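You operate a simulated robot arm through the tools that you are given. There is no shell and no other tool. Be economical: measure what you need, move in short steps, check, and stop when the job is done.

Carry out the task below with a simulated two-armed robot. There is one attempt and no reset: what you move stays moved.

## Task
Grind salt into the small dish, then shake herbs over it.
Fine: turn the turntable's brass knob to the sideboard; hold the mill in the dish to grind; mill and shaker go back. Set down upright: salt mill, herb shaker.

The check looks at the end state, three seconds after you hand in, the way a careful person would. Anything else that was tipped, shoved, dropped, spilled or broken makes it a failure.

## Robot
Two 7-joint arms with two-finger parallel grippers on one trunk, on a base that drives. Base frame: it is fixed to the floor where the robot stands at the start and does not move with it; the origin is under the middle of the robot, x ahead of it, y to its left, z up. Lengths are in cm, angles in rad, forces in N, time in s.
The left shoulder is at the start at [7, 13.3, 115.1], the right one opposite. With the tool pointing down near the work surface each hand reaches from about 10 to 64 cm from the robot's upright axis, wherever it stands, measured 20 degrees to its own side. Places, roughly: salt mill top [70, -10, 90]; small dish [30, -10, 80]; top of the turntable [70, -10, 80]; turntable [70, -10, 80]. Payload 1.57 kg a hand.
The tool frame of a hand sits at the grasp point between the pads (the TCP): z along the fingers, y along the line on which they close. The tips reach 3 cm beyond it. The gripper opens to 8 cm. The fingers are 1.7 cm wide and 1.2 cm thick; the gripper's body (4 by 8.2 cm) begins 8 cm behind the TCP.
Orientation is told as [roll, pitch, yaw] about the base's x, y, z axes, in that order, counted from this pose: with the fingers straight down and closing along the base's y, the tool's x points along the base's -x, its y along +y and its z along -z.

## Interface
- The arms move only by the tool servo_tool. It takes "left_targets", "right_targets" or both (then of equal length, played together; a hand with none holds still); each is a list of rows, each a list of 7 numbers: the shift along the tool's x, y, z in cm, then the turn, a rotation vector about the tool's x, y, z in rad, then the closure, from 0 (fully open) to 1 (shut). In form: [[x, y, z, ax, ay, az, claw], ...]. A call has 1 to 10 rows; each row is the pose to reach, as a shift and turn from the pose commanded when the call began, along the tool's axes at that moment. A row lasts 0.2 s, in which the tool goes at most 5 cm and 0.15 rad; a call with a longer step from one row to the next is refused whole, and so is a gripper value outside its range. Where a pose cannot be reached the arm comes as near as it can. A force on the tool above 50 N (or 10 N above the force at the start of the call, whichever is more), or a blocked arm, ends the call early, and 0.2 s more pass. Each finger travels about 15.3 cm/s and halts on what it meets, pressing with about 37 N; the grip force reading is that of the motor and also rises with nothing between the fingers. The clock runs only during rows and for 0.2 s after the last one: add rows that repeat a pose to give the fingers time. It gives the time, the measured TCP pose, the force on the tool (base axes), the opening and the grip force at its end, in the units of the frame above (readings bear some noise), with the torque about the TCP (base axes, N m) and any sound that the robot's microphone picked up.
- Cameras (640 x 400 px; columns grow to the right, rows downward): "scene" is now at [13.07, -1.75, 136.55]; the picture's right is [-0.22, -0.98, 0.00], its down [-0.69, 0.15, -0.71] and it looks along [0.69, -0.15, -0.70] (base axes); focal length 225 px, centre (320, 200). "left" rides on the left gripper at [7.2, 0.7, -12.2] in its tool frame; the picture's right is [-0.09, 1.00, 0.00], its down [-0.84, -0.08, -0.54] and it looks along [-0.54, -0.05, 0.84] (tool axes); focal length 238 px, centre (320, 200). "right" rides on the right gripper at [7.2, -0.7, -12.2] in its tool frame; the picture's right is [0.09, 1.00, 0.00], its down [-0.84, 0.08, -0.54] and it looks along [-0.54, 0.05, 0.84] (tool axes); focal length 238 px, centre (320, 200). There is no depth. A picture from a camera that has moved, and an enlarged one, comes with that camera's place and axes in the base frame and with its lens.
- capture(camera): a new picture of that camera. The clock stands still meanwhile.
- slide_trunk(by): slides the trunk up (or, below 0, down) by that many cm; the arms and the scene camera ride with it, the base frame stays. It gives what a move gives, with no picture.
- drive_base(legs): drives the robot by 1 to 6 legs, each [ahead, left, turn to the left] in cm, cm and rad, along the robot's own axes; the way and the turn of a leg run together, so that a leg with both is an arc; at most 150 cm and 3.142 rad a leg. The arms and the cameras ride along, it lands a little off, and it stops where it bumps. It gives what a move gives.
- head_to(pan, tilt): turns the head with the scene camera to pan (to the left, within 1.501 rad either way) and tilt (down, from -0.506 to 1.204), counted from straight ahead of the robot. It gives what a move gives.
- enlarge(camera, box): a new picture of the part [left, top, right, bottom] of that camera's present view, enlarged. The clock stands still meanwhile.
- finish_job(): hands the job in; it is judged then, once.

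Go step by step. Nothing tells you exact positions but the pictures and the camera data: compare them with the known pose of the tool, close in by small moves and look again before you grip or let go. The budget is 120 turns and 100 pictures, counting those below and the enlarged ones. Unless the task says otherwise, let go and move clear before handing in, and close with one line.

The tools are called after "Emit:" as name(argument=value, ...) on one line, values as JSON. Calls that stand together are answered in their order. servo_tool: Moves the arms, as the interface text tells. Its arguments: {"type":"object","properties":{"left_targets":{"type":"array"},"right_targets":{"type":"array"}},"required":[]} The other tools are called the same way: slide_trunk (by) slides the trunk up or down; drive_base (legs) drives the base; head_to (pan, tilt) turns the head that bears the scene camera; capture (camera) takes a picture; enlarge (camera, box) takes an enlarged picture of a part of a camera's view; finish_job () hands the job in.

At the start:

```text
time: 0.0
left_tool_pos: [52.36, 13.06, 110.51]
left_tcp_rot: [0.001, 0.0, 0.001]
left_contact_force: [-0.5, -0.1, -0.3]
left_torque: [-0.01, 0.02, 0.03]
left_opening: 8.0
left_finger_force: 0.1
right_tool_pos: [43.06, -27.22, 117.49]
right_tcp_rot: [0.0, -0.001, -0.002]
right_contact_force: [0.0, -0.7, -0.4]
right_torque: [0.0, -0.01, -0.03]
right_opening: 7.97
right_finger_force: 0.1
trunk travel left (down, up): [-72.5, 21.5]
robot x, y, heading: [0.1, 0.2, 0.001]
head pan, tilt: [-0.216, 0.778]
```

scene: 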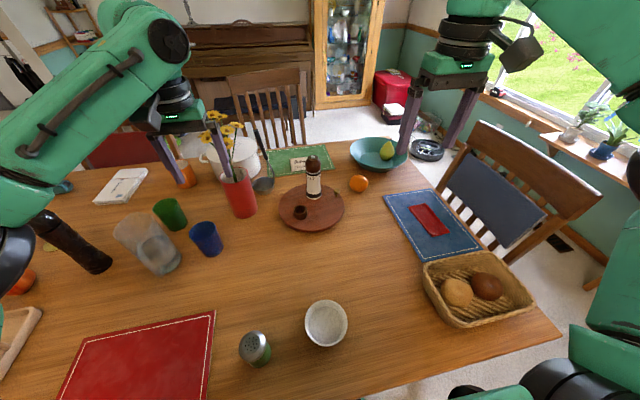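
right: 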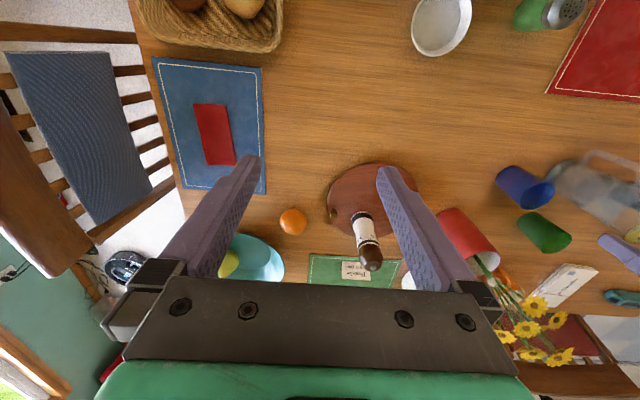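
left: 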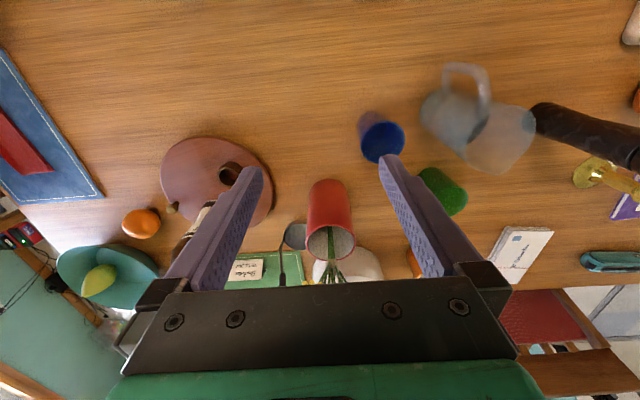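

I see the table with the turntable and mill ahead, with the dish and shaker near me. I'll look more closely at the turntable, dish and shaker, and the note.

Emit:
enlarge(camera="scene", box=[240, 130, 400, 230])

Emit:
enlarge(camera="scene", box=[220, 280, 380, 380])

Emit:
enlarge(camera="right", box=[260, 150, 420, 290])

Emit:
head_to(pan=0, tilt=0.1)

Emit:
capture(camera="scene")

```text
4.00 times, centred on (320, 180) of scene
camera zoom: at [13.07, -1.75, 136.55], right [-0.22, -0.98, 0.0], down [-0.69, 0.15, -0.71], along [0.69, -0.15, -0.7], focal length 902 px, centre (320, 280)
```

zoom: 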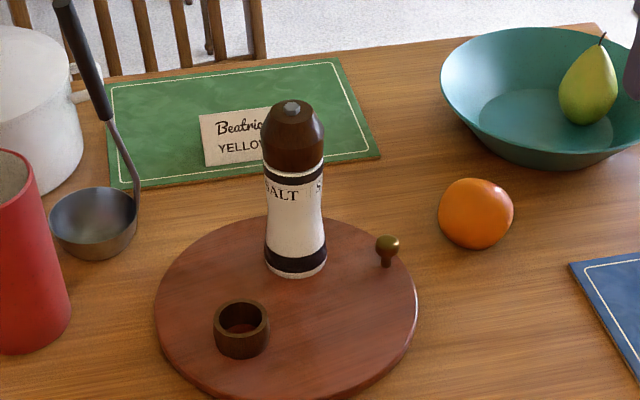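

```text
4.00 times, centred on (300, 330) of scene
camera zoom: at [13.07, -1.75, 136.55], right [-0.22, -0.98, 0.0], down [-0.69, 0.15, -0.71], along [0.69, -0.15, -0.7], focal length 902 px, centre (400, -320)
```

zoom: 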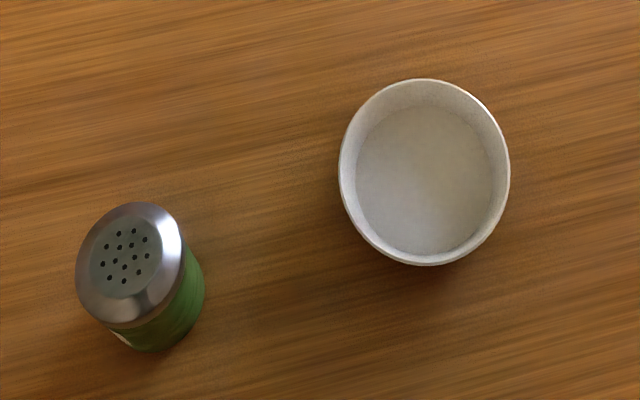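

```text
2.86 times, centred on (340, 220) of right
camera zoom: at [35.94, -27.93, 129.72], right [-0.09, 1.0, 0.0], down [0.84, 0.08, 0.54], along [0.54, 0.05, -0.84], focal length 681 px, centre (263, 143)
```

zoom: 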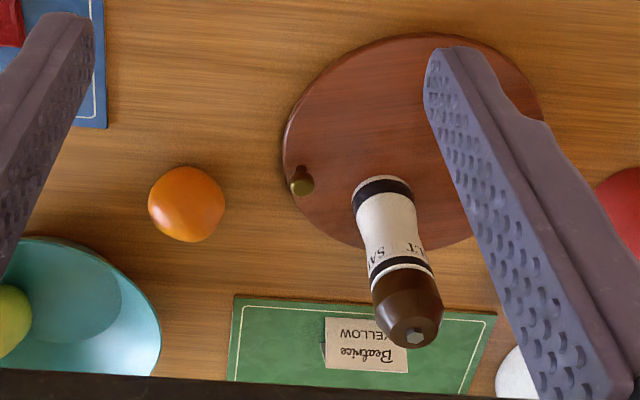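

```text
time: 1.1
left_tool_pos: [52.44, 13.07, 110.56]
left_tcp_rot: [0.0, -0.001, 0.001]
left_contact_force: [-0.2, -0.2, 0.6]
left_torque: [0.03, 0.0, -0.03]
left_opening: 7.98
left_finger_force: 0.0
right_tool_pos: [43.15, -27.29, 117.43]
right_tcp_rot: [-0.001, 0.001, 0.0]
right_contact_force: [0.5, -0.1, -1.0]
right_torque: [0.02, 0.0, 0.0]
right_opening: 7.98
right_finger_force: 0.0
trunk travel left (down, up): [-72.5, 21.5]
robot x, y, heading: [-0.12, -0.07, -0.001]
head pan, tilt: [0.0, 0.099]
```

```text
93 pictures are left
camera scene: at [14.3, 0.0, 142.68], right [0.0, -1.0, 0.0], down [-0.1, 0.0, -0.99], along [0.99, 0.0, -0.1], focal length 225 px, centre (320, 200)
```

scene: 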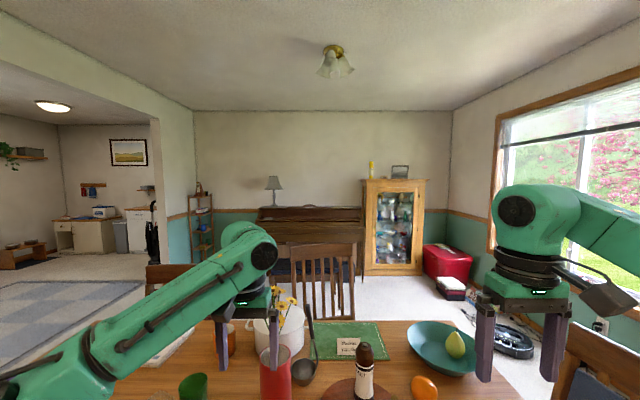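

Ahead I see a piano and a china cabinet but no clear sideboard, so I'll look to both sides.

Emit:
head_to(pan=1.5, tilt=0.2)

Emit:
capture(camera="scene")

Emit:
head_to(pan=-1.5, tilt=0.2)

Emit:
capture(camera="scene")

```text
time: 2.6
left_tool_pos: [52.31, 13.09, 110.63]
left_tcp_rot: [0.001, 0.0, 0.001]
left_contact_force: [-0.3, -0.4, -0.4]
left_torque: [-0.03, -0.01, -0.01]
left_opening: 8.03
left_finger_force: 0.1
right_tool_pos: [43.01, -27.35, 117.58]
right_tcp_rot: [0.0, 0.0, 0.0]
right_contact_force: [0.0, 0.4, 0.0]
right_torque: [-0.03, 0.0, -0.01]
right_opening: 8.01
right_finger_force: 0.0
trunk travel left (down, up): [-72.5, 21.5]
robot x, y, heading: [0.05, 0.23, -0.001]
head pan, tilt: [1.499, 0.201]
```

```text
92 pictures are left
camera scene: at [5.77, 9.3, 141.75], right [1.0, -0.07, 0.0], down [-0.01, -0.2, -0.98], along [0.07, 0.98, -0.2], focal length 225 px, centre (320, 200)
```

scene: 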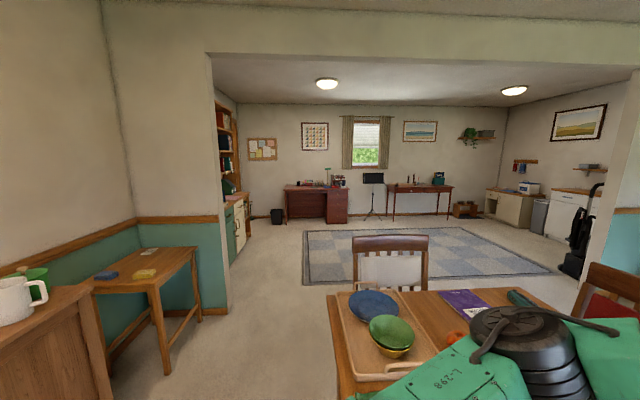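

```text
time: 5.2
left_tool_pos: [52.38, 13.12, 110.63]
left_tcp_rot: [0.001, -0.001, 0.001]
left_contact_force: [-0.4, -0.5, 0.0]
left_torque: [-0.01, -0.01, 0.04]
left_opening: 7.99
left_finger_force: 0.1
right_tool_pos: [43.08, -27.4, 117.45]
right_tcp_rot: [0.0, 0.0, -0.001]
right_contact_force: [-0.6, 0.3, 0.3]
right_torque: [0.0, 0.0, -0.01]
right_opening: 8.02
right_finger_force: 0.0
trunk travel left (down, up): [-72.5, 21.5]
robot x, y, heading: [0.03, 0.01, -0.003]
head pan, tilt: [-1.499, 0.201]
```

```text
91 pictures are left
camera scene: at [5.77, -9.29, 141.75], right [-1.0, -0.07, 0.0], down [-0.01, 0.2, -0.98], along [0.07, -0.98, -0.2], focal length 225 px, centre (320, 200)
```

scene: 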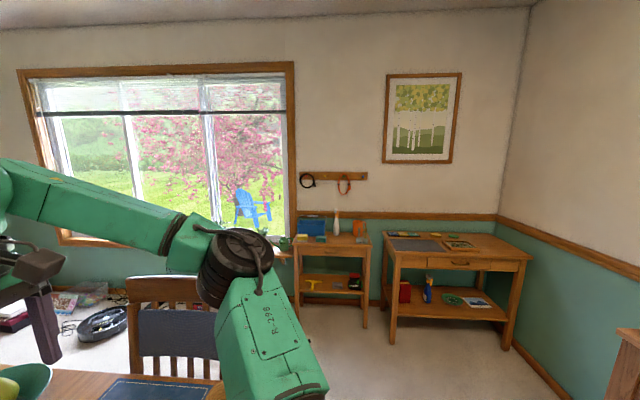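

The long low cabinet with the mug behind the robot looks like the sideboard (front at about x = -85). Next I'll look down at the table edge for driving room, and pull the left hand back from the flowers.

Emit:
servo_tool(left_targets=[[4, 0, -2, 0, 0, 0, 0], [8, 0, -4, 0, 0, 0, 0], [12, 0, -6, 0, 0, 0, 0], [15, 0, -8, 0, 0, 0, 0], [15, 0, -8, 0, 0, 0, 0]])

Emit:
head_to(pan=0, tilt=1.2)

Emit:
capture(camera="scene")

```text
time: 6.5
left_tool_pos: [37.25, 13.12, 118.62]
left_tcp_rot: [-0.001, -0.001, 0.002]
left_contact_force: [-0.4, 0.4, -0.1]
left_torque: [0.04, 0.02, -0.01]
left_opening: 7.98
left_finger_force: 0.0
right_tool_pos: [43.1, -27.28, 117.5]
right_tcp_rot: [0.001, 0.0, 0.001]
right_contact_force: [-0.2, -0.6, 0.0]
right_torque: [-0.01, 0.05, 0.01]
right_opening: 8.01
right_finger_force: 0.0
trunk travel left (down, up): [-72.5, 21.5]
robot x, y, heading: [-0.04, 0.24, -0.002]
head pan, tilt: [-1.499, 0.201]
```

```text
time: 8.1
left_tool_pos: [37.31, 13.11, 118.71]
left_tcp_rot: [0.001, 0.0, 0.001]
left_contact_force: [-1.1, -0.5, -0.2]
left_torque: [0.0, -0.01, 0.03]
left_opening: 7.98
left_finger_force: 0.1
right_tool_pos: [42.97, -27.33, 117.56]
right_tcp_rot: [0.001, 0.0, 0.0]
right_contact_force: [0.6, -0.5, -0.6]
right_torque: [0.04, -0.01, 0.0]
right_opening: 7.99
right_finger_force: 0.1
trunk travel left (down, up): [-72.5, 21.5]
robot x, y, heading: [-0.4, -0.07, -0.002]
head pan, tilt: [0.0, 1.201]
```

```text
90 pictures are left
camera scene: at [10.68, 0.0, 133.61], right [0.0, -1.0, 0.0], down [-0.93, 0.0, -0.36], along [0.36, 0.0, -0.93], focal length 225 px, centre (320, 200)
```

scene: 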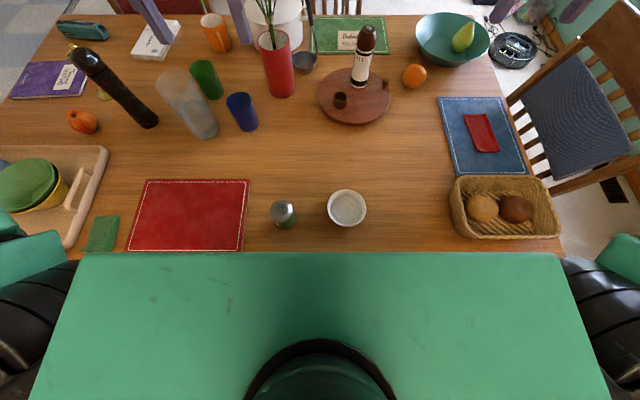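

The sideboard is behind me, so the knob has to turn from the right of the turntable round to the near side. I'll bring the right hand over near the knob for a closer view.

Emit:
servo_tool(right_targets=[[-3, 1.2, 3, 0, 0, 0, 0], [-6, 2.4, 6, 0, 0, 0, 0], [-9, 3.6, 9, 0, 0, 0, 0], [-12, 4.8, 12, 0, 0, 0, 0], [-14, 6, 15, 0, 0, 0, 0], [-14, 6, 15, 0, 0, 0, 0]])

Emit:
capture(camera="right")

Emit:
enlarge(camera="scene", box=[280, 20, 440, 120])

```text
time: 9.4
left_tool_pos: [37.25, 12.99, 118.77]
left_tcp_rot: [0.0, 0.0, 0.002]
left_contact_force: [-0.5, 0.6, 0.0]
left_torque: [-0.01, -0.03, 0.01]
left_opening: 8.0
left_finger_force: 0.0
right_tool_pos: [57.16, -21.42, 102.27]
right_tcp_rot: [0.0, -0.002, 0.0]
right_contact_force: [-0.3, -0.5, -0.6]
right_torque: [-0.01, -0.01, 0.03]
right_opening: 8.0
right_finger_force: 0.1
trunk travel left (down, up): [-72.5, 21.5]
robot x, y, heading: [-0.08, 0.11, -0.0]
head pan, tilt: [0.0, 1.201]
```

```text
89 pictures are left
camera right: at [49.94, -22.05, 114.66], right [-0.09, 1.0, 0.0], down [0.84, 0.08, 0.54], along [0.54, 0.05, -0.84], focal length 238 px, centre (320, 200)
```

right: 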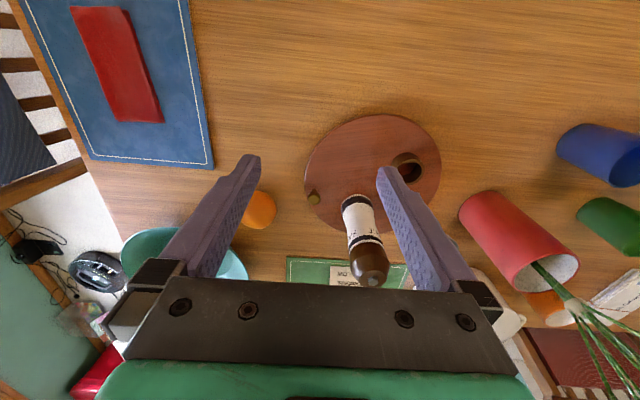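

```text
4.00 times, centred on (360, 70) of scene
camera zoom: at [10.59, -0.04, 133.62], right [0.0, -1.0, 0.0], down [-0.93, 0.0, -0.36], along [0.36, 0.0, -0.93], focal length 902 px, centre (160, 720)
```

zoom: 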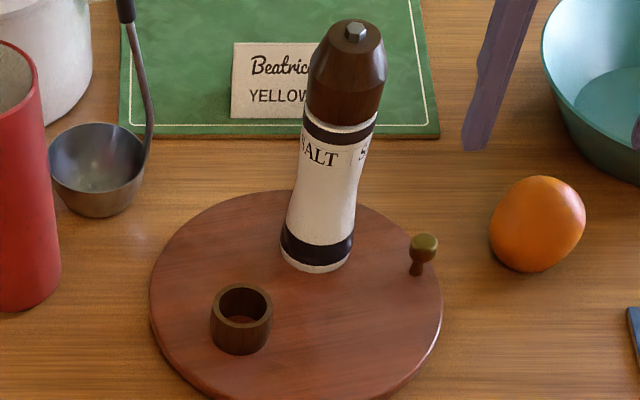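

The knob sits at about (70, -21, 82) on a turntable centred near (68.7, -10.8). I'll tilt the right hand forward for reach and go to a point above the knob, half closed.

Emit:
servo_tool(right_targets=[[-2, 0.1, 2, 0, -0.1, 0, 0.3], [-4, 0.2, 4, 0, -0.2, 0, 0.5], [-6.5, 0.3, 6, 0, -0.3, 0, 0.5], [-9, 0.4, 8, 0, -0.4, 0, 0.5], [-11, 0.5, 10, 0, -0.5, 0, 0.5], [-12.5, 0.5, 12, 0, -0.6, 0, 0.5], [-12.5, 0.5, 12, 0, -0.6, 0, 0.5]])

Emit:
capture(camera="right")

Emit:
enlarge(camera="scene", box=[280, 20, 440, 120])

```text
time: 11.1
left_tool_pos: [37.49, 13.18, 118.67]
left_tcp_rot: [0.0, -0.001, 0.002]
left_contact_force: [0.1, -0.3, -0.4]
left_torque: [0.02, -0.02, -0.02]
left_opening: 7.99
left_finger_force: 0.0
right_tool_pos: [69.87, -20.92, 90.32]
right_tcp_rot: [0.0, -0.604, 0.0]
right_contact_force: [-0.9, 0.4, 0.2]
right_torque: [-0.02, -0.01, -0.02]
right_opening: 4.01
right_finger_force: 0.0
trunk travel left (down, up): [-72.5, 21.5]
robot x, y, heading: [0.03, 0.13, -0.002]
head pan, tilt: [0.0, 1.201]
```

```text
87 pictures are left
camera right: at [56.93, -21.58, 96.37], right [-0.08, 1.0, -0.05], down [0.38, 0.08, 0.92], along [0.92, 0.05, -0.39], focal length 238 px, centre (320, 200)
```

right: 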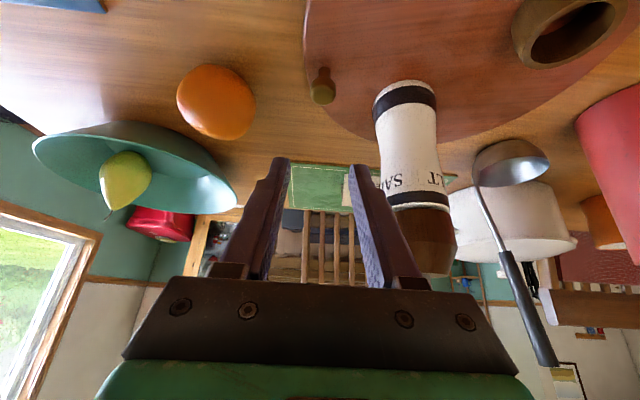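

```text
4.00 times, centred on (360, 70) of scene
camera zoom: at [10.67, 0.02, 133.61], right [0.0, -1.0, 0.0], down [-0.93, 0.0, -0.36], along [0.36, 0.0, -0.93], focal length 902 px, centre (160, 720)
```

zoom: 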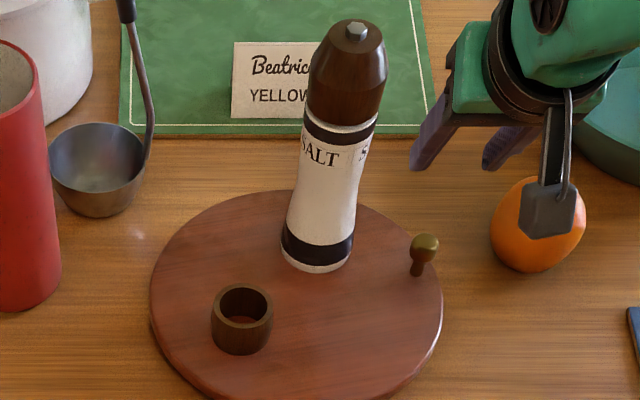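

The hand is directly above the knob, which I confirm at (70.1, -21, 82). Going down, then I'll check before gripping.

Emit:
servo_tool(right_targets=[[1.4, 0, 2.1, 0, 0, 0, 0.5], [2.8, 0, 4.2, 0, 0, 0, 0.5], [4.0, 0, 6.2, 0, 0, 0, 0.5], [4.0, 0, 6.2, 0, 0, 0, 0.5]])

Emit:
enlarge(camera="scene", box=[320, 50, 440, 125])

Emit:
capture(camera="right")

```text
time: 12.1
left_tool_pos: [37.41, 13.13, 118.72]
left_tcp_rot: [-0.001, 0.001, 0.002]
left_contact_force: [-0.3, 0.9, 0.3]
left_torque: [0.01, 0.0, 0.02]
left_opening: 7.96
left_finger_force: 0.0
right_tool_pos: [69.47, -20.73, 83.28]
right_tcp_rot: [-0.001, -0.603, -0.003]
right_contact_force: [-0.6, -0.2, 0.4]
right_torque: [-0.03, -0.02, 0.02]
right_opening: 4.0
right_finger_force: 0.2
right hand out of reach, approached as far as the arm can: row 3, 4
trunk travel left (down, up): [-72.5, 21.5]
robot x, y, heading: [0.35, 0.22, -0.001]
head pan, tilt: [0.0, 1.201]
```

```text
5.33 times, centred on (380, 88) of scene
camera zoom: at [10.68, -0.01, 133.61], right [0.0, -1.0, 0.0], down [-0.93, 0.0, -0.36], along [0.36, 0.0, -0.93], focal length 1202 px, centre (0, 800)
```

zoom: 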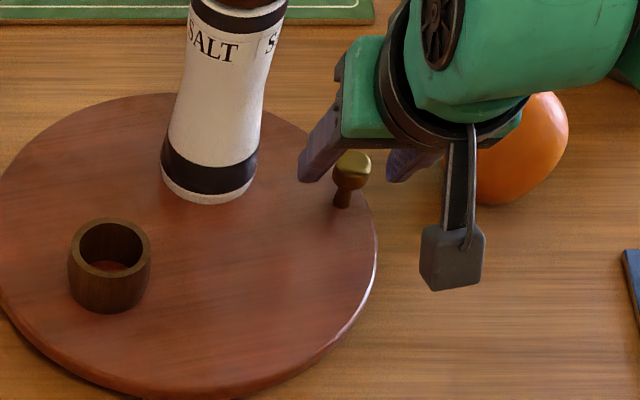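

```text
84 pictures are left
camera right: at [56.64, -21.31, 89.3], right [-0.07, 1.0, -0.05], down [0.38, 0.08, 0.92], along [0.92, 0.05, -0.39], focal length 238 px, centre (320, 200)
```

right: 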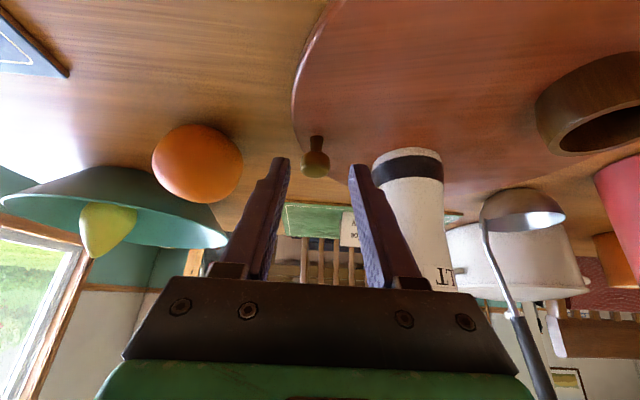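

Right hand stopped about half a centimetre short, around the knob. I'll lower the trunk by 1 cm and close on the knob.

Emit:
slide_trunk(by=-1.0)

Emit:
servo_tool(right_targets=[[0, 0, 0.3, 0, 0, 0, 0.5], [0, 0, 0.3, 0, 0, 0, 0.7], [0, 0, 0.3, 0, 0, 0, 1], [0, 0, 0.3, 0, 0, 0, 1]])

Emit:
enlarge(camera="scene", box=[320, 50, 440, 125])

```text
time: 12.6
left_tool_pos: [37.4, 12.98, 117.65]
left_tcp_rot: [0.001, 0.002, 0.0]
left_contact_force: [-0.4, -0.3, -0.3]
left_torque: [-0.02, -0.02, -0.01]
left_opening: 7.98
left_finger_force: 0.1
right_tool_pos: [69.46, -20.75, 82.36]
right_tcp_rot: [-0.001, -0.603, -0.002]
right_contact_force: [-0.2, 0.0, -0.2]
right_torque: [-0.01, 0.0, -0.01]
right_opening: 3.96
right_finger_force: 0.1
trunk travel left (down, up): [-71.5, 22.5]
robot x, y, heading: [0.01, 0.01, 0.0]
head pan, tilt: [0.0, 1.201]
```

```text
time: 13.6
left_tool_pos: [37.4, 12.77, 117.76]
left_tcp_rot: [0.002, 0.001, 0.0]
left_contact_force: [0.6, -1.0, -1.0]
left_torque: [-0.02, 0.03, 0.01]
left_opening: 8.0
left_finger_force: 0.1
right_tool_pos: [69.33, -20.99, 82.13]
right_tcp_rot: [-0.002, -0.603, -0.005]
right_contact_force: [2.9, -13.2, 4.9]
right_torque: [-0.3, 0.02, -0.38]
right_opening: 2.0
right_finger_force: 33.7
trunk travel left (down, up): [-71.5, 22.5]
robot x, y, heading: [0.26, -0.01, 0.001]
head pan, tilt: [0.0, 1.201]
```

```text
5.33 times, centred on (380, 88) of scene
camera zoom: at [10.66, -0.29, 132.62], right [0.0, -1.0, 0.0], down [-0.93, 0.0, -0.36], along [0.36, 0.0, -0.93], focal length 1202 px, centre (0, 800)
```

zoom: 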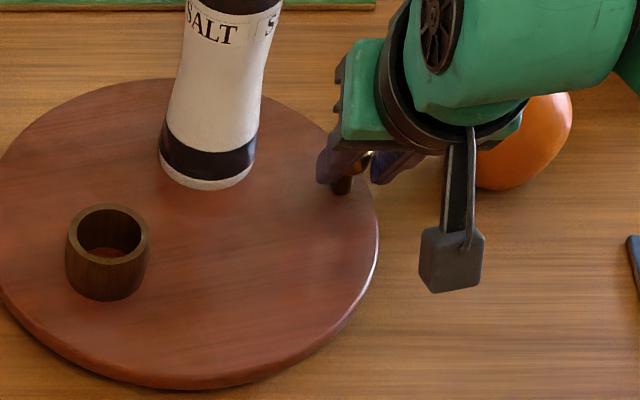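

The knob is held (opening 2.0). I'll start the arc slowly toward the near side.

Emit:
servo_tool(right_targets=[[0.887, -0.08, -0.607, 0, 0, 0, 1], [1.774, -0.04, -1.215, 0, 0, 0, 1], [2.657, 0.11, -1.82, 0, 0, 0, 1], [3.52, 0.37, -2.41, 0, 0, 0, 1], [4.356, 0.74, -2.98, 0, 0, 0, 1]])

Emit:
capture(camera="scene")

```text
time: 14.8
left_tool_pos: [37.35, 13.19, 117.79]
left_tcp_rot: [0.001, 0.001, 0.002]
left_contact_force: [-0.2, 0.6, 1.4]
left_torque: [0.0, 0.03, -0.04]
left_opening: 8.02
left_finger_force: 0.0
right_tool_pos: [64.26, -19.69, 81.89]
right_tcp_rot: [0.0, -0.599, 0.0]
right_contact_force: [0.2, -0.3, 0.3]
right_torque: [0.03, 0.0, 0.0]
right_opening: 0.0
right_finger_force: 21.1
trunk travel left (down, up): [-71.5, 22.5]
robot x, y, heading: [-0.21, 0.1, 0.003]
head pan, tilt: [0.0, 1.201]
```

```text
82 pictures are left
camera scene: at [10.64, 0.02, 132.6], right [0.0, -1.0, 0.0], down [-0.93, 0.0, -0.36], along [0.36, 0.0, -0.93], focal length 225 px, centre (320, 200)
```

scene: 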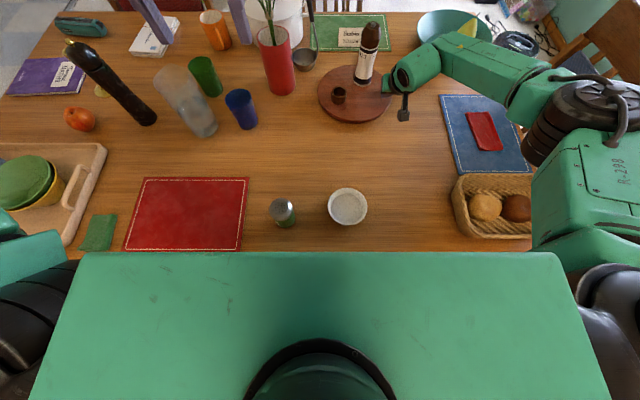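

The grip slipped off the knob, so it needs a hook rather than a pinch. Let me see where the knob is now.

Emit:
enlarge(camera="scene", box=[300, 50, 420, 125])

Emit:
capture(camera="right")

```text
5.33 times, centred on (360, 88) of scene
camera zoom: at [10.64, 0.02, 132.6], right [0.0, -1.0, 0.0], down [-0.93, 0.0, -0.36], along [0.36, 0.0, -0.93], focal length 1202 px, centre (107, 800)
```

zoom: 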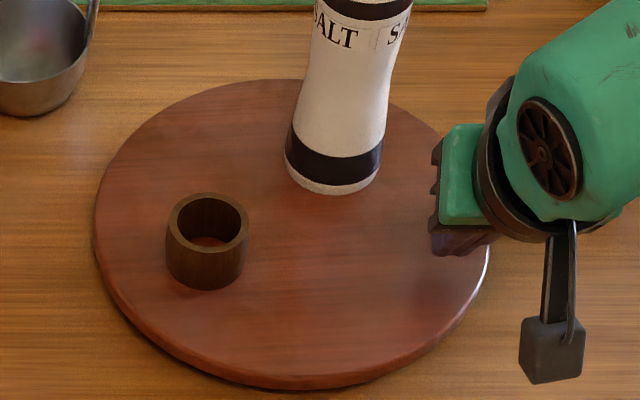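

```text
80 pictures are left
camera right: at [51.48, -20.36, 87.91], right [-0.08, 1.0, -0.05], down [0.38, 0.08, 0.92], along [0.92, 0.05, -0.39], focal length 238 px, centre (320, 200)
```

right: 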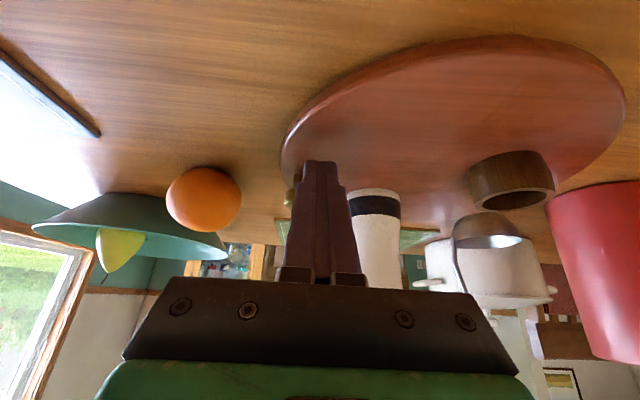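

The turntable resists, so I'll rotate the grip so one finger sits behind the knob on the pulling side, and lower the trunk for reach. First I'll lift clear and roll the hand.

Emit:
servo_tool(right_targets=[[-2, 0, -3, 0, 0, -0.1, 0.8], [-4, 0, -6, 0, 0, -0.22, 0.6], [-6, 0, -9, 0, 0, -0.35, 0.6], [-8, 0, -12, 0, 0, -0.5, 0.6], [-8, 0, -12, 0, 0, -0.65, 0.6], [-8, 0, -12, 0, 0, -0.78, 0.6], [-8, 0, -12, 0, 0, -0.78, 0.6]])

Emit:
slide_trunk(by=-7)

Emit:
enlarge(camera="scene", box=[300, 50, 420, 125])

Emit:
capture(camera="right")

```text
time: 16.4
left_tool_pos: [37.24, 13.1, 117.73]
left_tcp_rot: [0.001, 0.0, 0.001]
left_contact_force: [0.2, -0.1, -0.2]
left_torque: [0.02, 0.04, -0.03]
left_opening: 8.01
left_finger_force: 0.1
right_tool_pos: [63.68, -19.82, 95.85]
right_tcp_rot: [-0.316, -0.554, 0.548]
right_contact_force: [0.5, -0.6, -0.1]
right_torque: [-0.01, -0.01, -0.01]
right_opening: 3.21
right_finger_force: 0.1
right hand out of reach, approached as far as the arm can: row 4, 5, 6, 7
trunk travel left (down, up): [-71.5, 22.5]
robot x, y, heading: [0.05, 0.07, -0.001]
head pan, tilt: [0.0, 1.201]
```

```text
time: 17.5
left_tool_pos: [37.38, 13.15, 110.78]
left_tcp_rot: [0.001, 0.0, 0.002]
left_contact_force: [-0.3, -0.2, 0.6]
left_torque: [-0.01, 0.0, -0.02]
left_opening: 8.0
left_finger_force: 0.1
right_tool_pos: [63.74, -19.78, 88.75]
right_tcp_rot: [-0.315, -0.554, 0.548]
right_contact_force: [0.3, -0.3, 0.0]
right_torque: [0.0, 0.04, 0.0]
right_opening: 3.19
right_finger_force: 0.1
trunk travel left (down, up): [-64.5, 29.5]
robot x, y, heading: [0.1, 0.33, -0.003]
head pan, tilt: [0.0, 1.201]
```

```text
5.33 times, centred on (360, 88) of scene
camera zoom: at [10.66, 0.01, 125.61], right [0.0, -1.0, 0.0], down [-0.93, 0.0, -0.36], along [0.36, 0.0, -0.93], focal length 1202 px, centre (107, 800)
```

zoom: 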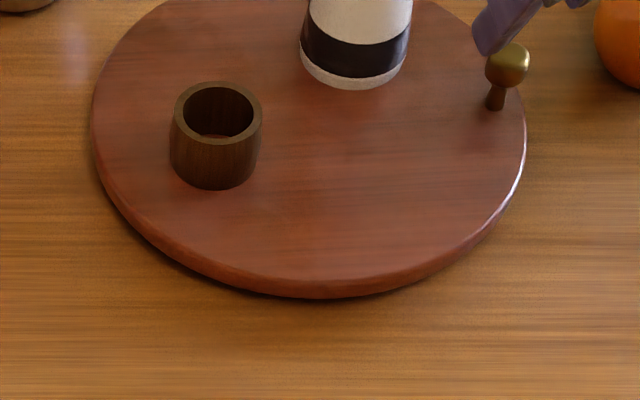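

```text
78 pictures are left
camera right: at [51.56, -23.49, 95.06], right [-0.42, 0.85, -0.31], down [0.26, 0.44, 0.86], along [0.87, 0.28, -0.41], focal length 238 px, centre (320, 200)
```

right: 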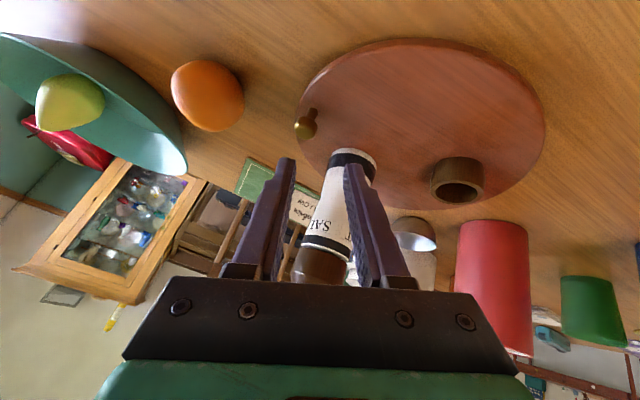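

The knob has shifted a little, to about (68.2, -21.0). The hand's roll stopped short, so I'll re-issue a hold to see which pose is commanded.

Emit:
servo_tool(right_targets=[[0, 0, 0, 0, 0, 0, 0.6], [0, 0, 0, 0, 0, 0, 0.6]])

```text
time: 18.1
left_tool_pos: [37.33, 13.0, 110.72]
left_tcp_rot: [0.0, 0.0, 0.002]
left_contact_force: [0.3, -0.5, 0.6]
left_torque: [0.01, 0.01, 0.01]
left_opening: 8.0
left_finger_force: 0.0
right_tool_pos: [63.63, -19.81, 88.7]
right_tcp_rot: [-0.317, -0.553, 0.55]
right_contact_force: [0.2, -0.6, -1.1]
right_torque: [0.03, 0.0, -0.03]
right_opening: 3.19
right_finger_force: 0.0
trunk travel left (down, up): [-64.5, 29.5]
robot x, y, heading: [-0.27, 0.36, -0.002]
head pan, tilt: [0.0, 1.201]
```

The commanded pose matches. I'll move above the knob, adding roll if the arm allows.

Emit:
servo_tool(right_targets=[[-0.5, -0.7, 1.6, 0, 0, -0.1, 0.6], [-1.0, -1.4, 3.2, 0, 0, -0.2, 0.6], [-1.5, -2.08, 4.83, 0, 0, -0.3, 0.6], [-1.5, -2.08, 4.83, 0, 0, -0.3, 0.6]])

Emit:
enlarge(camera="scene", box=[320, 30, 440, 105])

Emit:
capture(camera="right")

```text
time: 19.1
left_tool_pos: [37.58, 13.06, 110.57]
left_tcp_rot: [-0.001, 0.003, 0.001]
left_contact_force: [-0.5, 0.0, -0.4]
left_torque: [-0.02, 0.03, 0.01]
left_opening: 7.98
left_finger_force: 0.2
right_tool_pos: [57.69, -18.97, 85.88]
right_tcp_rot: [-0.431, -0.44, 0.793]
right_contact_force: [-0.7, 0.3, -0.4]
right_torque: [-0.02, 0.01, -0.03]
right_opening: 3.16
right_finger_force: 0.1
right hand out of reach, approached as far as the arm can: row 1, 2, 3, 4
trunk travel left (down, up): [-64.5, 29.5]
robot x, y, heading: [-0.39, 0.05, -0.002]
head pan, tilt: [0.0, 1.201]
```

```text
5.33 times, centred on (380, 68) of scene
camera zoom: at [10.8, 0.03, 125.6], right [0.0, -1.0, 0.0], down [-0.93, 0.0, -0.36], along [0.36, 0.0, -0.93], focal length 1202 px, centre (0, 907)
```

zoom: 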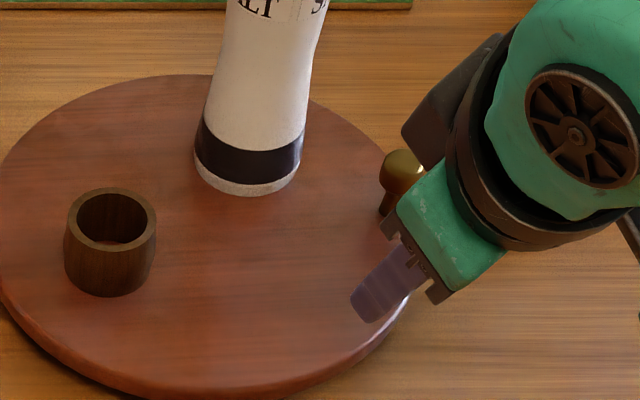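

```text
76 pictures are left
camera right: at [46.54, -23.93, 93.02], right [-0.58, 0.7, -0.42], down [0.18, 0.61, 0.77], along [0.79, 0.37, -0.48], focal length 238 px, centre (320, 200)
```

right: 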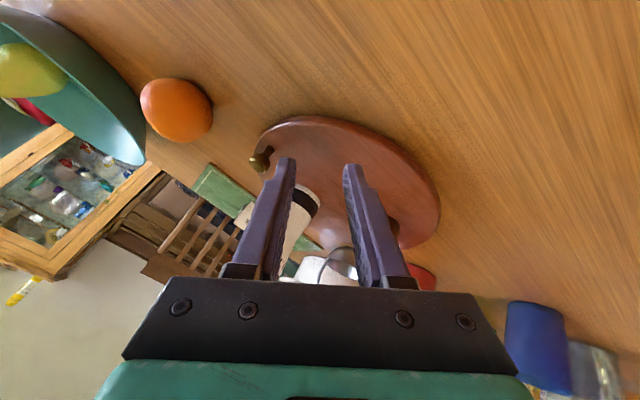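

The roll in that direction costs reach. I'll undo it and instead hook closed fingers behind the knob.

Emit:
servo_tool(right_targets=[[0, 0, -2, 0, 0, 0.15, 1], [0, 0, -4, 0, 0, 0.3, 1], [0, 0, -6, 0, 0, 0.45, 1], [0, 0, -6, 0, 0, 0.6, 1], [0, 0, -6, 0, 0, 0.745, 1], [0, 0, -6, 0, 0, 0.745, 1]])

```text
time: 20.5
left_tool_pos: [37.46, 13.07, 110.74]
left_tcp_rot: [0.0, 0.0, 0.0]
left_contact_force: [-0.5, 0.2, 0.4]
left_torque: [0.0, 0.01, 0.0]
left_opening: 7.98
left_finger_force: 0.0
right_tool_pos: [54.13, -19.14, 90.78]
right_tcp_rot: [0.016, -0.607, -0.056]
right_contact_force: [-0.2, 0.1, 0.3]
right_torque: [0.02, 0.03, 0.01]
right_opening: 0.0
right_finger_force: 22.0
trunk travel left (down, up): [-64.5, 29.5]
robot x, y, heading: [-0.25, 0.16, 0.001]
head pan, tilt: [0.0, 1.201]
```

Now moving to hover just past the knob with a bit more tilt.

Emit:
servo_tool(right_targets=[[-3, -0.5, 3, 0, -0.05, 0, 1], [-6, -1, 6, 0, -0.1, 0, 1], [-9, -1.6, 9, 0, -0.15, 0, 1], [-11.4, -2.1, 11.9, 0, -0.18, 0, 1], [-11.4, -2.1, 11.9, 0, -0.18, 0, 1]])

Emit:
enlarge(camera="scene", box=[320, 30, 440, 105])

Emit:
capture(camera="right")

```text
time: 21.7
left_tool_pos: [37.38, 12.96, 110.65]
left_tcp_rot: [0.0, 0.002, 0.002]
left_contact_force: [0.2, -0.2, 0.3]
left_torque: [0.01, -0.03, -0.01]
left_opening: 7.98
left_finger_force: 0.0
right_tool_pos: [70.2, -21.91, 87.64]
right_tcp_rot: [0.018, -0.786, -0.057]
right_contact_force: [-0.6, 0.8, 0.9]
right_torque: [0.02, 0.01, -0.01]
right_opening: 0.0
right_finger_force: 20.9
trunk travel left (down, up): [-64.5, 29.5]
robot x, y, heading: [-0.23, 0.1, 0.001]
head pan, tilt: [0.0, 1.201]
```

```text
5.33 times, centred on (380, 68) of scene
camera zoom: at [10.6, -0.01, 125.62], right [0.0, -1.0, 0.0], down [-0.93, 0.0, -0.36], along [0.36, 0.0, -0.93], focal length 1202 px, centre (0, 907)
```

zoom: 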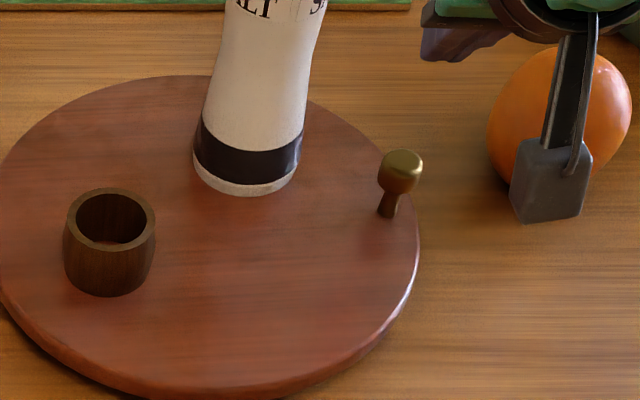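

```text
74 pictures are left
camera right: at [56.56, -21.98, 91.01], right [-0.02, 1.0, -0.05], down [0.21, 0.06, 0.98], along [0.98, 0.01, -0.21], focal length 238 px, centre (320, 200)
```

right: 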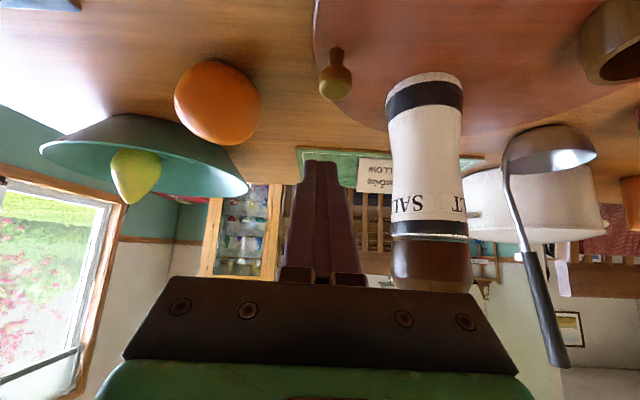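

The hover pose is reached. Going down behind the knob.

Emit:
servo_tool(right_targets=[[1, 0.6, 1.5, 0, 0, 0, 1], [2.1, 0.6, 2.8, 0, 0, 0, 1], [3.1, 0.6, 3.97, 0, 0, 0, 1], [3.1, 0.6, 3.97, 0, 0, 0, 1]])

Emit:
enlarge(camera="scene", box=[320, 30, 440, 105])

Emit:
capture(camera="right")

```text
time: 22.7
left_tool_pos: [37.39, 13.16, 110.72]
left_tcp_rot: [0.001, 0.001, 0.003]
left_contact_force: [-0.5, -0.3, -0.1]
left_torque: [-0.01, 0.01, -0.05]
left_opening: 8.0
left_finger_force: 0.0
right_tool_pos: [70.81, -21.41, 82.44]
right_tcp_rot: [0.016, -0.786, -0.058]
right_contact_force: [0.4, -0.3, 0.4]
right_torque: [0.02, -0.02, 0.02]
right_opening: 0.01
right_finger_force: 20.8
trunk travel left (down, up): [-64.5, 29.5]
robot x, y, heading: [-0.0, 0.26, 0.001]
head pan, tilt: [0.0, 1.201]
```

```text
5.33 times, centred on (380, 68) of scene
camera zoom: at [10.67, 0.01, 125.61], right [0.0, -1.0, 0.0], down [-0.93, 0.0, -0.36], along [0.36, 0.0, -0.93], focal length 1202 px, centre (0, 907)
```

zoom: 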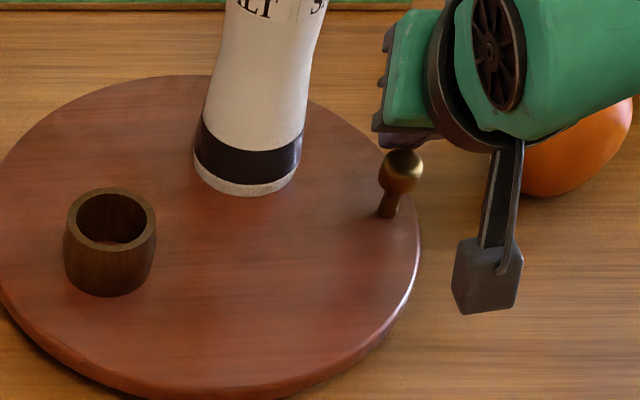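

```text
72 pictures are left
camera right: at [57.22, -21.41, 85.97], right [-0.02, 1.0, -0.05], down [0.21, 0.06, 0.98], along [0.98, 0.01, -0.21], focal length 238 px, centre (320, 200)
```

right: 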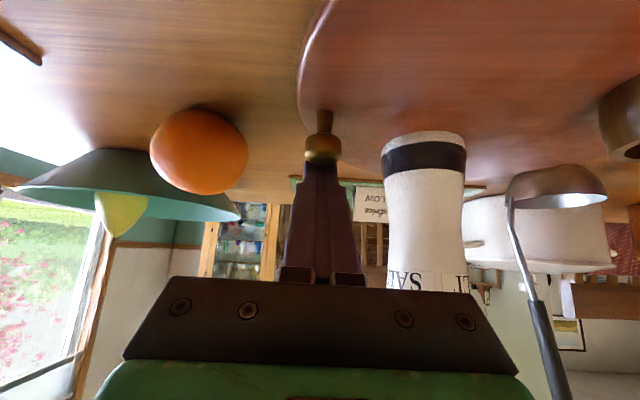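

The closed fingers are right behind the knob. Pulling it along the first part of the arc.

Emit:
servo_tool(right_targets=[[0.85, -0.07, -0.85, 0, 0, 0, 1], [1.71, -0.16, -1.71, 0, 0, 0, 1], [2.76, -0.25, -2.76, 0, 0, 0, 1], [3.81, -0.15, -3.81, 0, 0, 0, 1], [4.84, 0.17, -4.84, 0, 0, 0, 1], [5.83, 0.68, -5.83, 0, 0, 0, 1]])

Emit:
enlarge(camera="scene", box=[320, 30, 440, 105])

Emit:
capture(camera="right")

```text
time: 24.1
left_tool_pos: [37.34, 13.12, 110.65]
left_tcp_rot: [0.0, -0.001, 0.002]
left_contact_force: [0.3, -0.2, 0.6]
left_torque: [0.01, -0.01, 0.02]
left_opening: 8.0
left_finger_force: 0.0
right_tool_pos: [62.76, -20.3, 82.38]
right_tcp_rot: [0.015, -0.785, -0.058]
right_contact_force: [0.7, -0.5, 0.4]
right_torque: [-0.02, -0.01, -0.02]
right_opening: 0.01
right_finger_force: 21.3
trunk travel left (down, up): [-64.5, 29.5]
robot x, y, heading: [0.27, 0.13, 0.003]
head pan, tilt: [0.0, 1.201]
```

```text
5.33 times, centred on (380, 68) of scene
camera zoom: at [10.64, 0.0, 125.61], right [0.0, -1.0, 0.0], down [-0.93, 0.0, -0.36], along [0.36, 0.0, -0.93], focal length 1202 px, centre (0, 907)
```

zoom: 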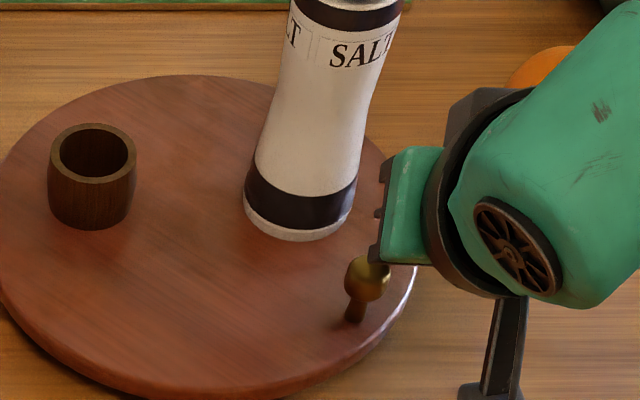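

```text
70 pictures are left
camera right: at [49.0, -20.33, 85.96], right [-0.02, 1.0, -0.05], down [0.21, 0.06, 0.98], along [0.98, 0.01, -0.21], focal length 238 px, centre (320, 200)
```

right: 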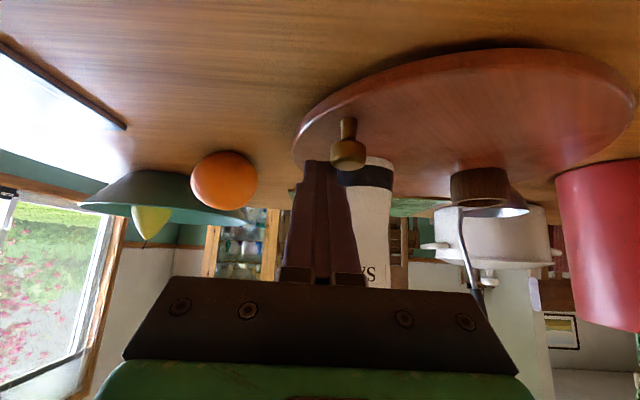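

The turntable follows well; the knob is at roughly -136°. Continuing the arc.

Emit:
servo_tool(right_targets=[[1.02, 0.75, -1.02, 0, 0, 0, 1], [1.86, 1.63, -1.86, 0, 0, 0, 1], [2.62, 2.67, -2.62, 0, 0, 0, 1], [3.26, 3.85, -3.26, 0, 0, 0, 1], [3.78, 5.13, -3.78, 0, 0, 0, 1]])

Emit:
enlarge(camera="scene", box=[300, 30, 420, 105])

```text
time: 25.3
left_tool_pos: [37.41, 13.07, 110.69]
left_tcp_rot: [0.0, 0.0, 0.001]
left_contact_force: [0.0, 0.1, -0.2]
left_torque: [0.01, -0.03, -0.05]
left_opening: 7.99
left_finger_force: 0.1
right_tool_pos: [57.72, -14.88, 82.42]
right_tcp_rot: [0.018, -0.785, -0.057]
right_contact_force: [-0.9, -0.2, -0.4]
right_torque: [-0.01, 0.0, 0.01]
right_opening: 0.0
right_finger_force: 21.4
trunk travel left (down, up): [-64.5, 29.5]
robot x, y, heading: [-0.27, -0.12, -0.0]
head pan, tilt: [0.0, 1.201]
```

```text
5.33 times, centred on (360, 68) of scene
camera zoom: at [10.69, 0.05, 125.61], right [0.0, -1.0, 0.0], down [-0.93, 0.0, -0.36], along [0.36, 0.0, -0.93], focal length 1202 px, centre (107, 907)
```

zoom: 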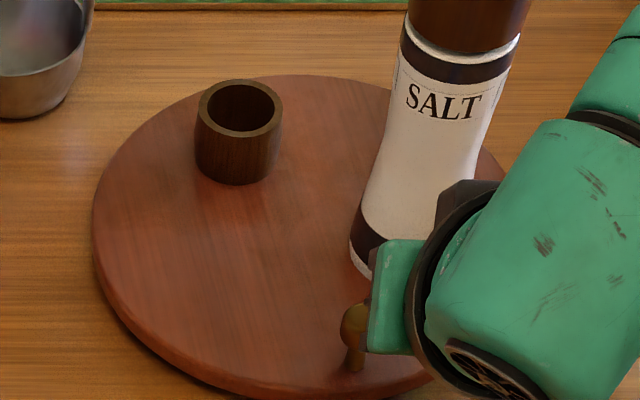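

The knob is at about -171°. Before finishing the turn I'll check the extent of the sideboard behind me.

Emit:
head_to(pan=1.5, tilt=0.5)

Emit:
capture(camera="scene")

Emit:
head_to(pan=-1.5, tilt=0.5)

Emit:
capture(camera="scene")

Emit:
head_to(pan=0, tilt=1.1)

```text
time: 26.9
left_tool_pos: [37.36, 13.06, 110.73]
left_tcp_rot: [0.001, 0.0, 0.002]
left_contact_force: [-0.2, -0.3, -0.4]
left_torque: [0.01, -0.03, 0.03]
left_opening: 8.03
left_finger_force: 0.1
right_tool_pos: [57.69, -14.86, 82.38]
right_tcp_rot: [0.015, -0.789, -0.058]
right_contact_force: [-0.5, 0.0, 0.0]
right_torque: [0.03, 0.0, 0.0]
right_opening: 0.0
right_finger_force: 20.8
trunk travel left (down, up): [-64.5, 29.5]
robot x, y, heading: [-0.37, -0.14, -0.001]
head pan, tilt: [1.499, 0.499]
```

```text
68 pictures are left
camera scene: at [5.75, 9.08, 130.98], right [1.0, -0.07, 0.0], down [-0.03, -0.48, -0.88], along [0.06, 0.88, -0.48], focal length 225 px, centre (320, 200)
```

scene: 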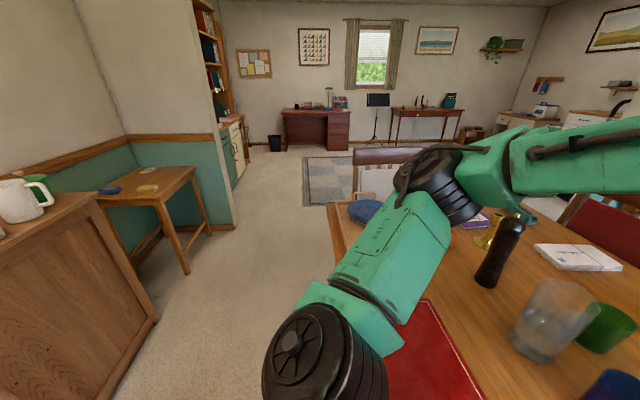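

```text
time: 29.5
left_tool_pos: [37.28, 13.18, 110.6]
left_tcp_rot: [0.001, 0.0, 0.002]
left_contact_force: [0.6, 0.7, -0.2]
left_torque: [0.02, -0.02, -0.01]
left_opening: 8.01
left_finger_force: 0.1
right_tool_pos: [57.71, -14.84, 82.4]
right_tcp_rot: [0.018, -0.786, -0.058]
right_contact_force: [0.9, 0.2, 0.5]
right_torque: [0.0, -0.01, 0.0]
right_opening: 0.0
right_finger_force: 21.3
trunk travel left (down, up): [-64.5, 29.5]
robot x, y, heading: [-0.03, -0.09, 0.001]
head pan, tilt: [-1.499, 0.499]
```

```text
67 pictures are left
camera scene: at [5.75, -9.07, 130.98], right [-1.0, -0.07, 0.0], down [-0.03, 0.48, -0.88], along [0.06, -0.88, -0.48], focal length 225 px, centre (320, 200)
```

scene: 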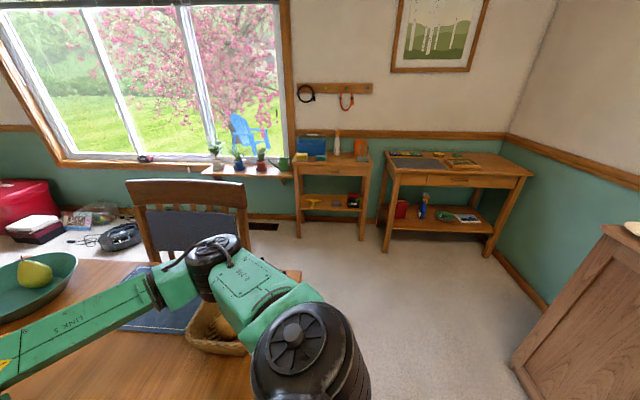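

```text
time: 31.1
left_tool_pos: [37.35, 13.22, 110.73]
left_tcp_rot: [0.001, 0.0, 0.002]
left_contact_force: [-0.1, 0.3, 0.1]
left_torque: [0.01, -0.01, 0.0]
left_opening: 8.01
left_finger_force: 0.1
right_tool_pos: [57.7, -15.06, 82.3]
right_tcp_rot: [0.018, -0.786, -0.058]
right_contact_force: [0.0, 0.5, 0.0]
right_torque: [0.0, 0.01, 0.0]
right_opening: 0.0
right_finger_force: 21.4
trunk travel left (down, up): [-64.5, 29.5]
robot x, y, heading: [0.39, 0.07, 0.0]
head pan, tilt: [0.0, 1.1]
```

The sideboard spans y from about -77 to 102 behind me, so the knob should point to about 173°. Final push.

Emit:
servo_tool(right_targets=[[0.25, 0.98, -0.25, 0, 0, 0, 1], [0.47, 1.97, -0.47, 0, 0, 0, 1], [0.61, 2.86, -0.61, 0, 0, 0, 1], [0.61, 2.86, -0.61, 0, 0, 0, 1]])

Emit:
servo_tool(right_targets=[[0, -1.5, 0, 0, 0, 0, 1], [-1.5, -3, -1.5, 0, 0.05, 0, 1], [-4, -5, -4, 0, 0.15, 0, 0.5], [-6, -7, -7, 0, 0.3, 0, 0], [-7, -9, -10, 0, 0.45, 0, 0], [-7, -10, -13, 0, 0.6, 0, 0], [-7, -10, -13, 0, 0.6, 0, 0]])

Emit:
capture(camera="scene")

Emit:
enlarge(camera="scene", box=[280, 30, 440, 130])

```text
time: 32.1
left_tool_pos: [37.38, 13.02, 110.64]
left_tcp_rot: [0.0, -0.002, 0.001]
left_contact_force: [-0.2, -0.3, 0.0]
left_torque: [0.02, 0.02, -0.01]
left_opening: 8.0
left_finger_force: 0.1
right_tool_pos: [57.0, -12.07, 82.53]
right_tcp_rot: [0.017, -0.788, -0.057]
right_contact_force: [0.1, -0.2, 0.4]
right_torque: [0.01, -0.02, -0.01]
right_opening: 0.02
right_finger_force: 21.2
trunk travel left (down, up): [-64.5, 29.5]
robot x, y, heading: [0.02, -0.14, -0.0]
head pan, tilt: [0.0, 1.1]
```

```text
time: 33.7
left_tool_pos: [37.48, 13.06, 110.64]
left_tcp_rot: [0.0, 0.001, 0.002]
left_contact_force: [-0.3, 0.2, -1.1]
left_torque: [0.02, 0.02, -0.01]
left_opening: 8.01
left_finger_force: 0.0
right_tool_pos: [52.03, -21.99, 96.48]
right_tcp_rot: [0.013, -0.185, -0.046]
right_contact_force: [0.0, 0.0, -0.6]
right_torque: [-0.04, 0.0, -0.01]
right_opening: 8.01
right_finger_force: 0.0
trunk travel left (down, up): [-64.5, 29.5]
robot x, y, heading: [-0.02, 0.01, 0.005]
head pan, tilt: [0.0, 1.1]
```

```text
66 pictures are left
camera scene: at [11.41, 0.0, 126.21], right [0.0, -1.0, 0.0], down [-0.89, 0.0, -0.45], along [0.45, 0.0, -0.89], focal length 225 px, centre (320, 200)
```

scene: 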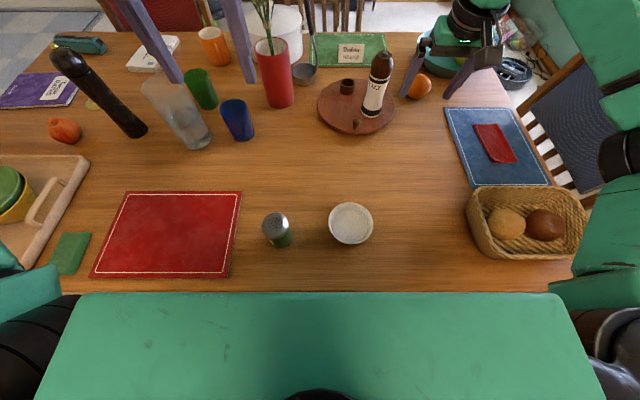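

```text
4.00 times, centred on (360, 80) of scene
camera zoom: at [11.41, 0.0, 126.21], right [0.0, -1.0, 0.0], down [-0.89, 0.0, -0.45], along [0.45, 0.0, -0.89], focal length 902 px, centre (160, 680)
```

zoom: 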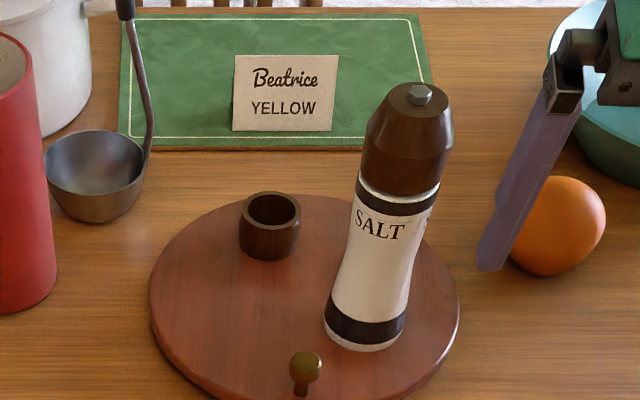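

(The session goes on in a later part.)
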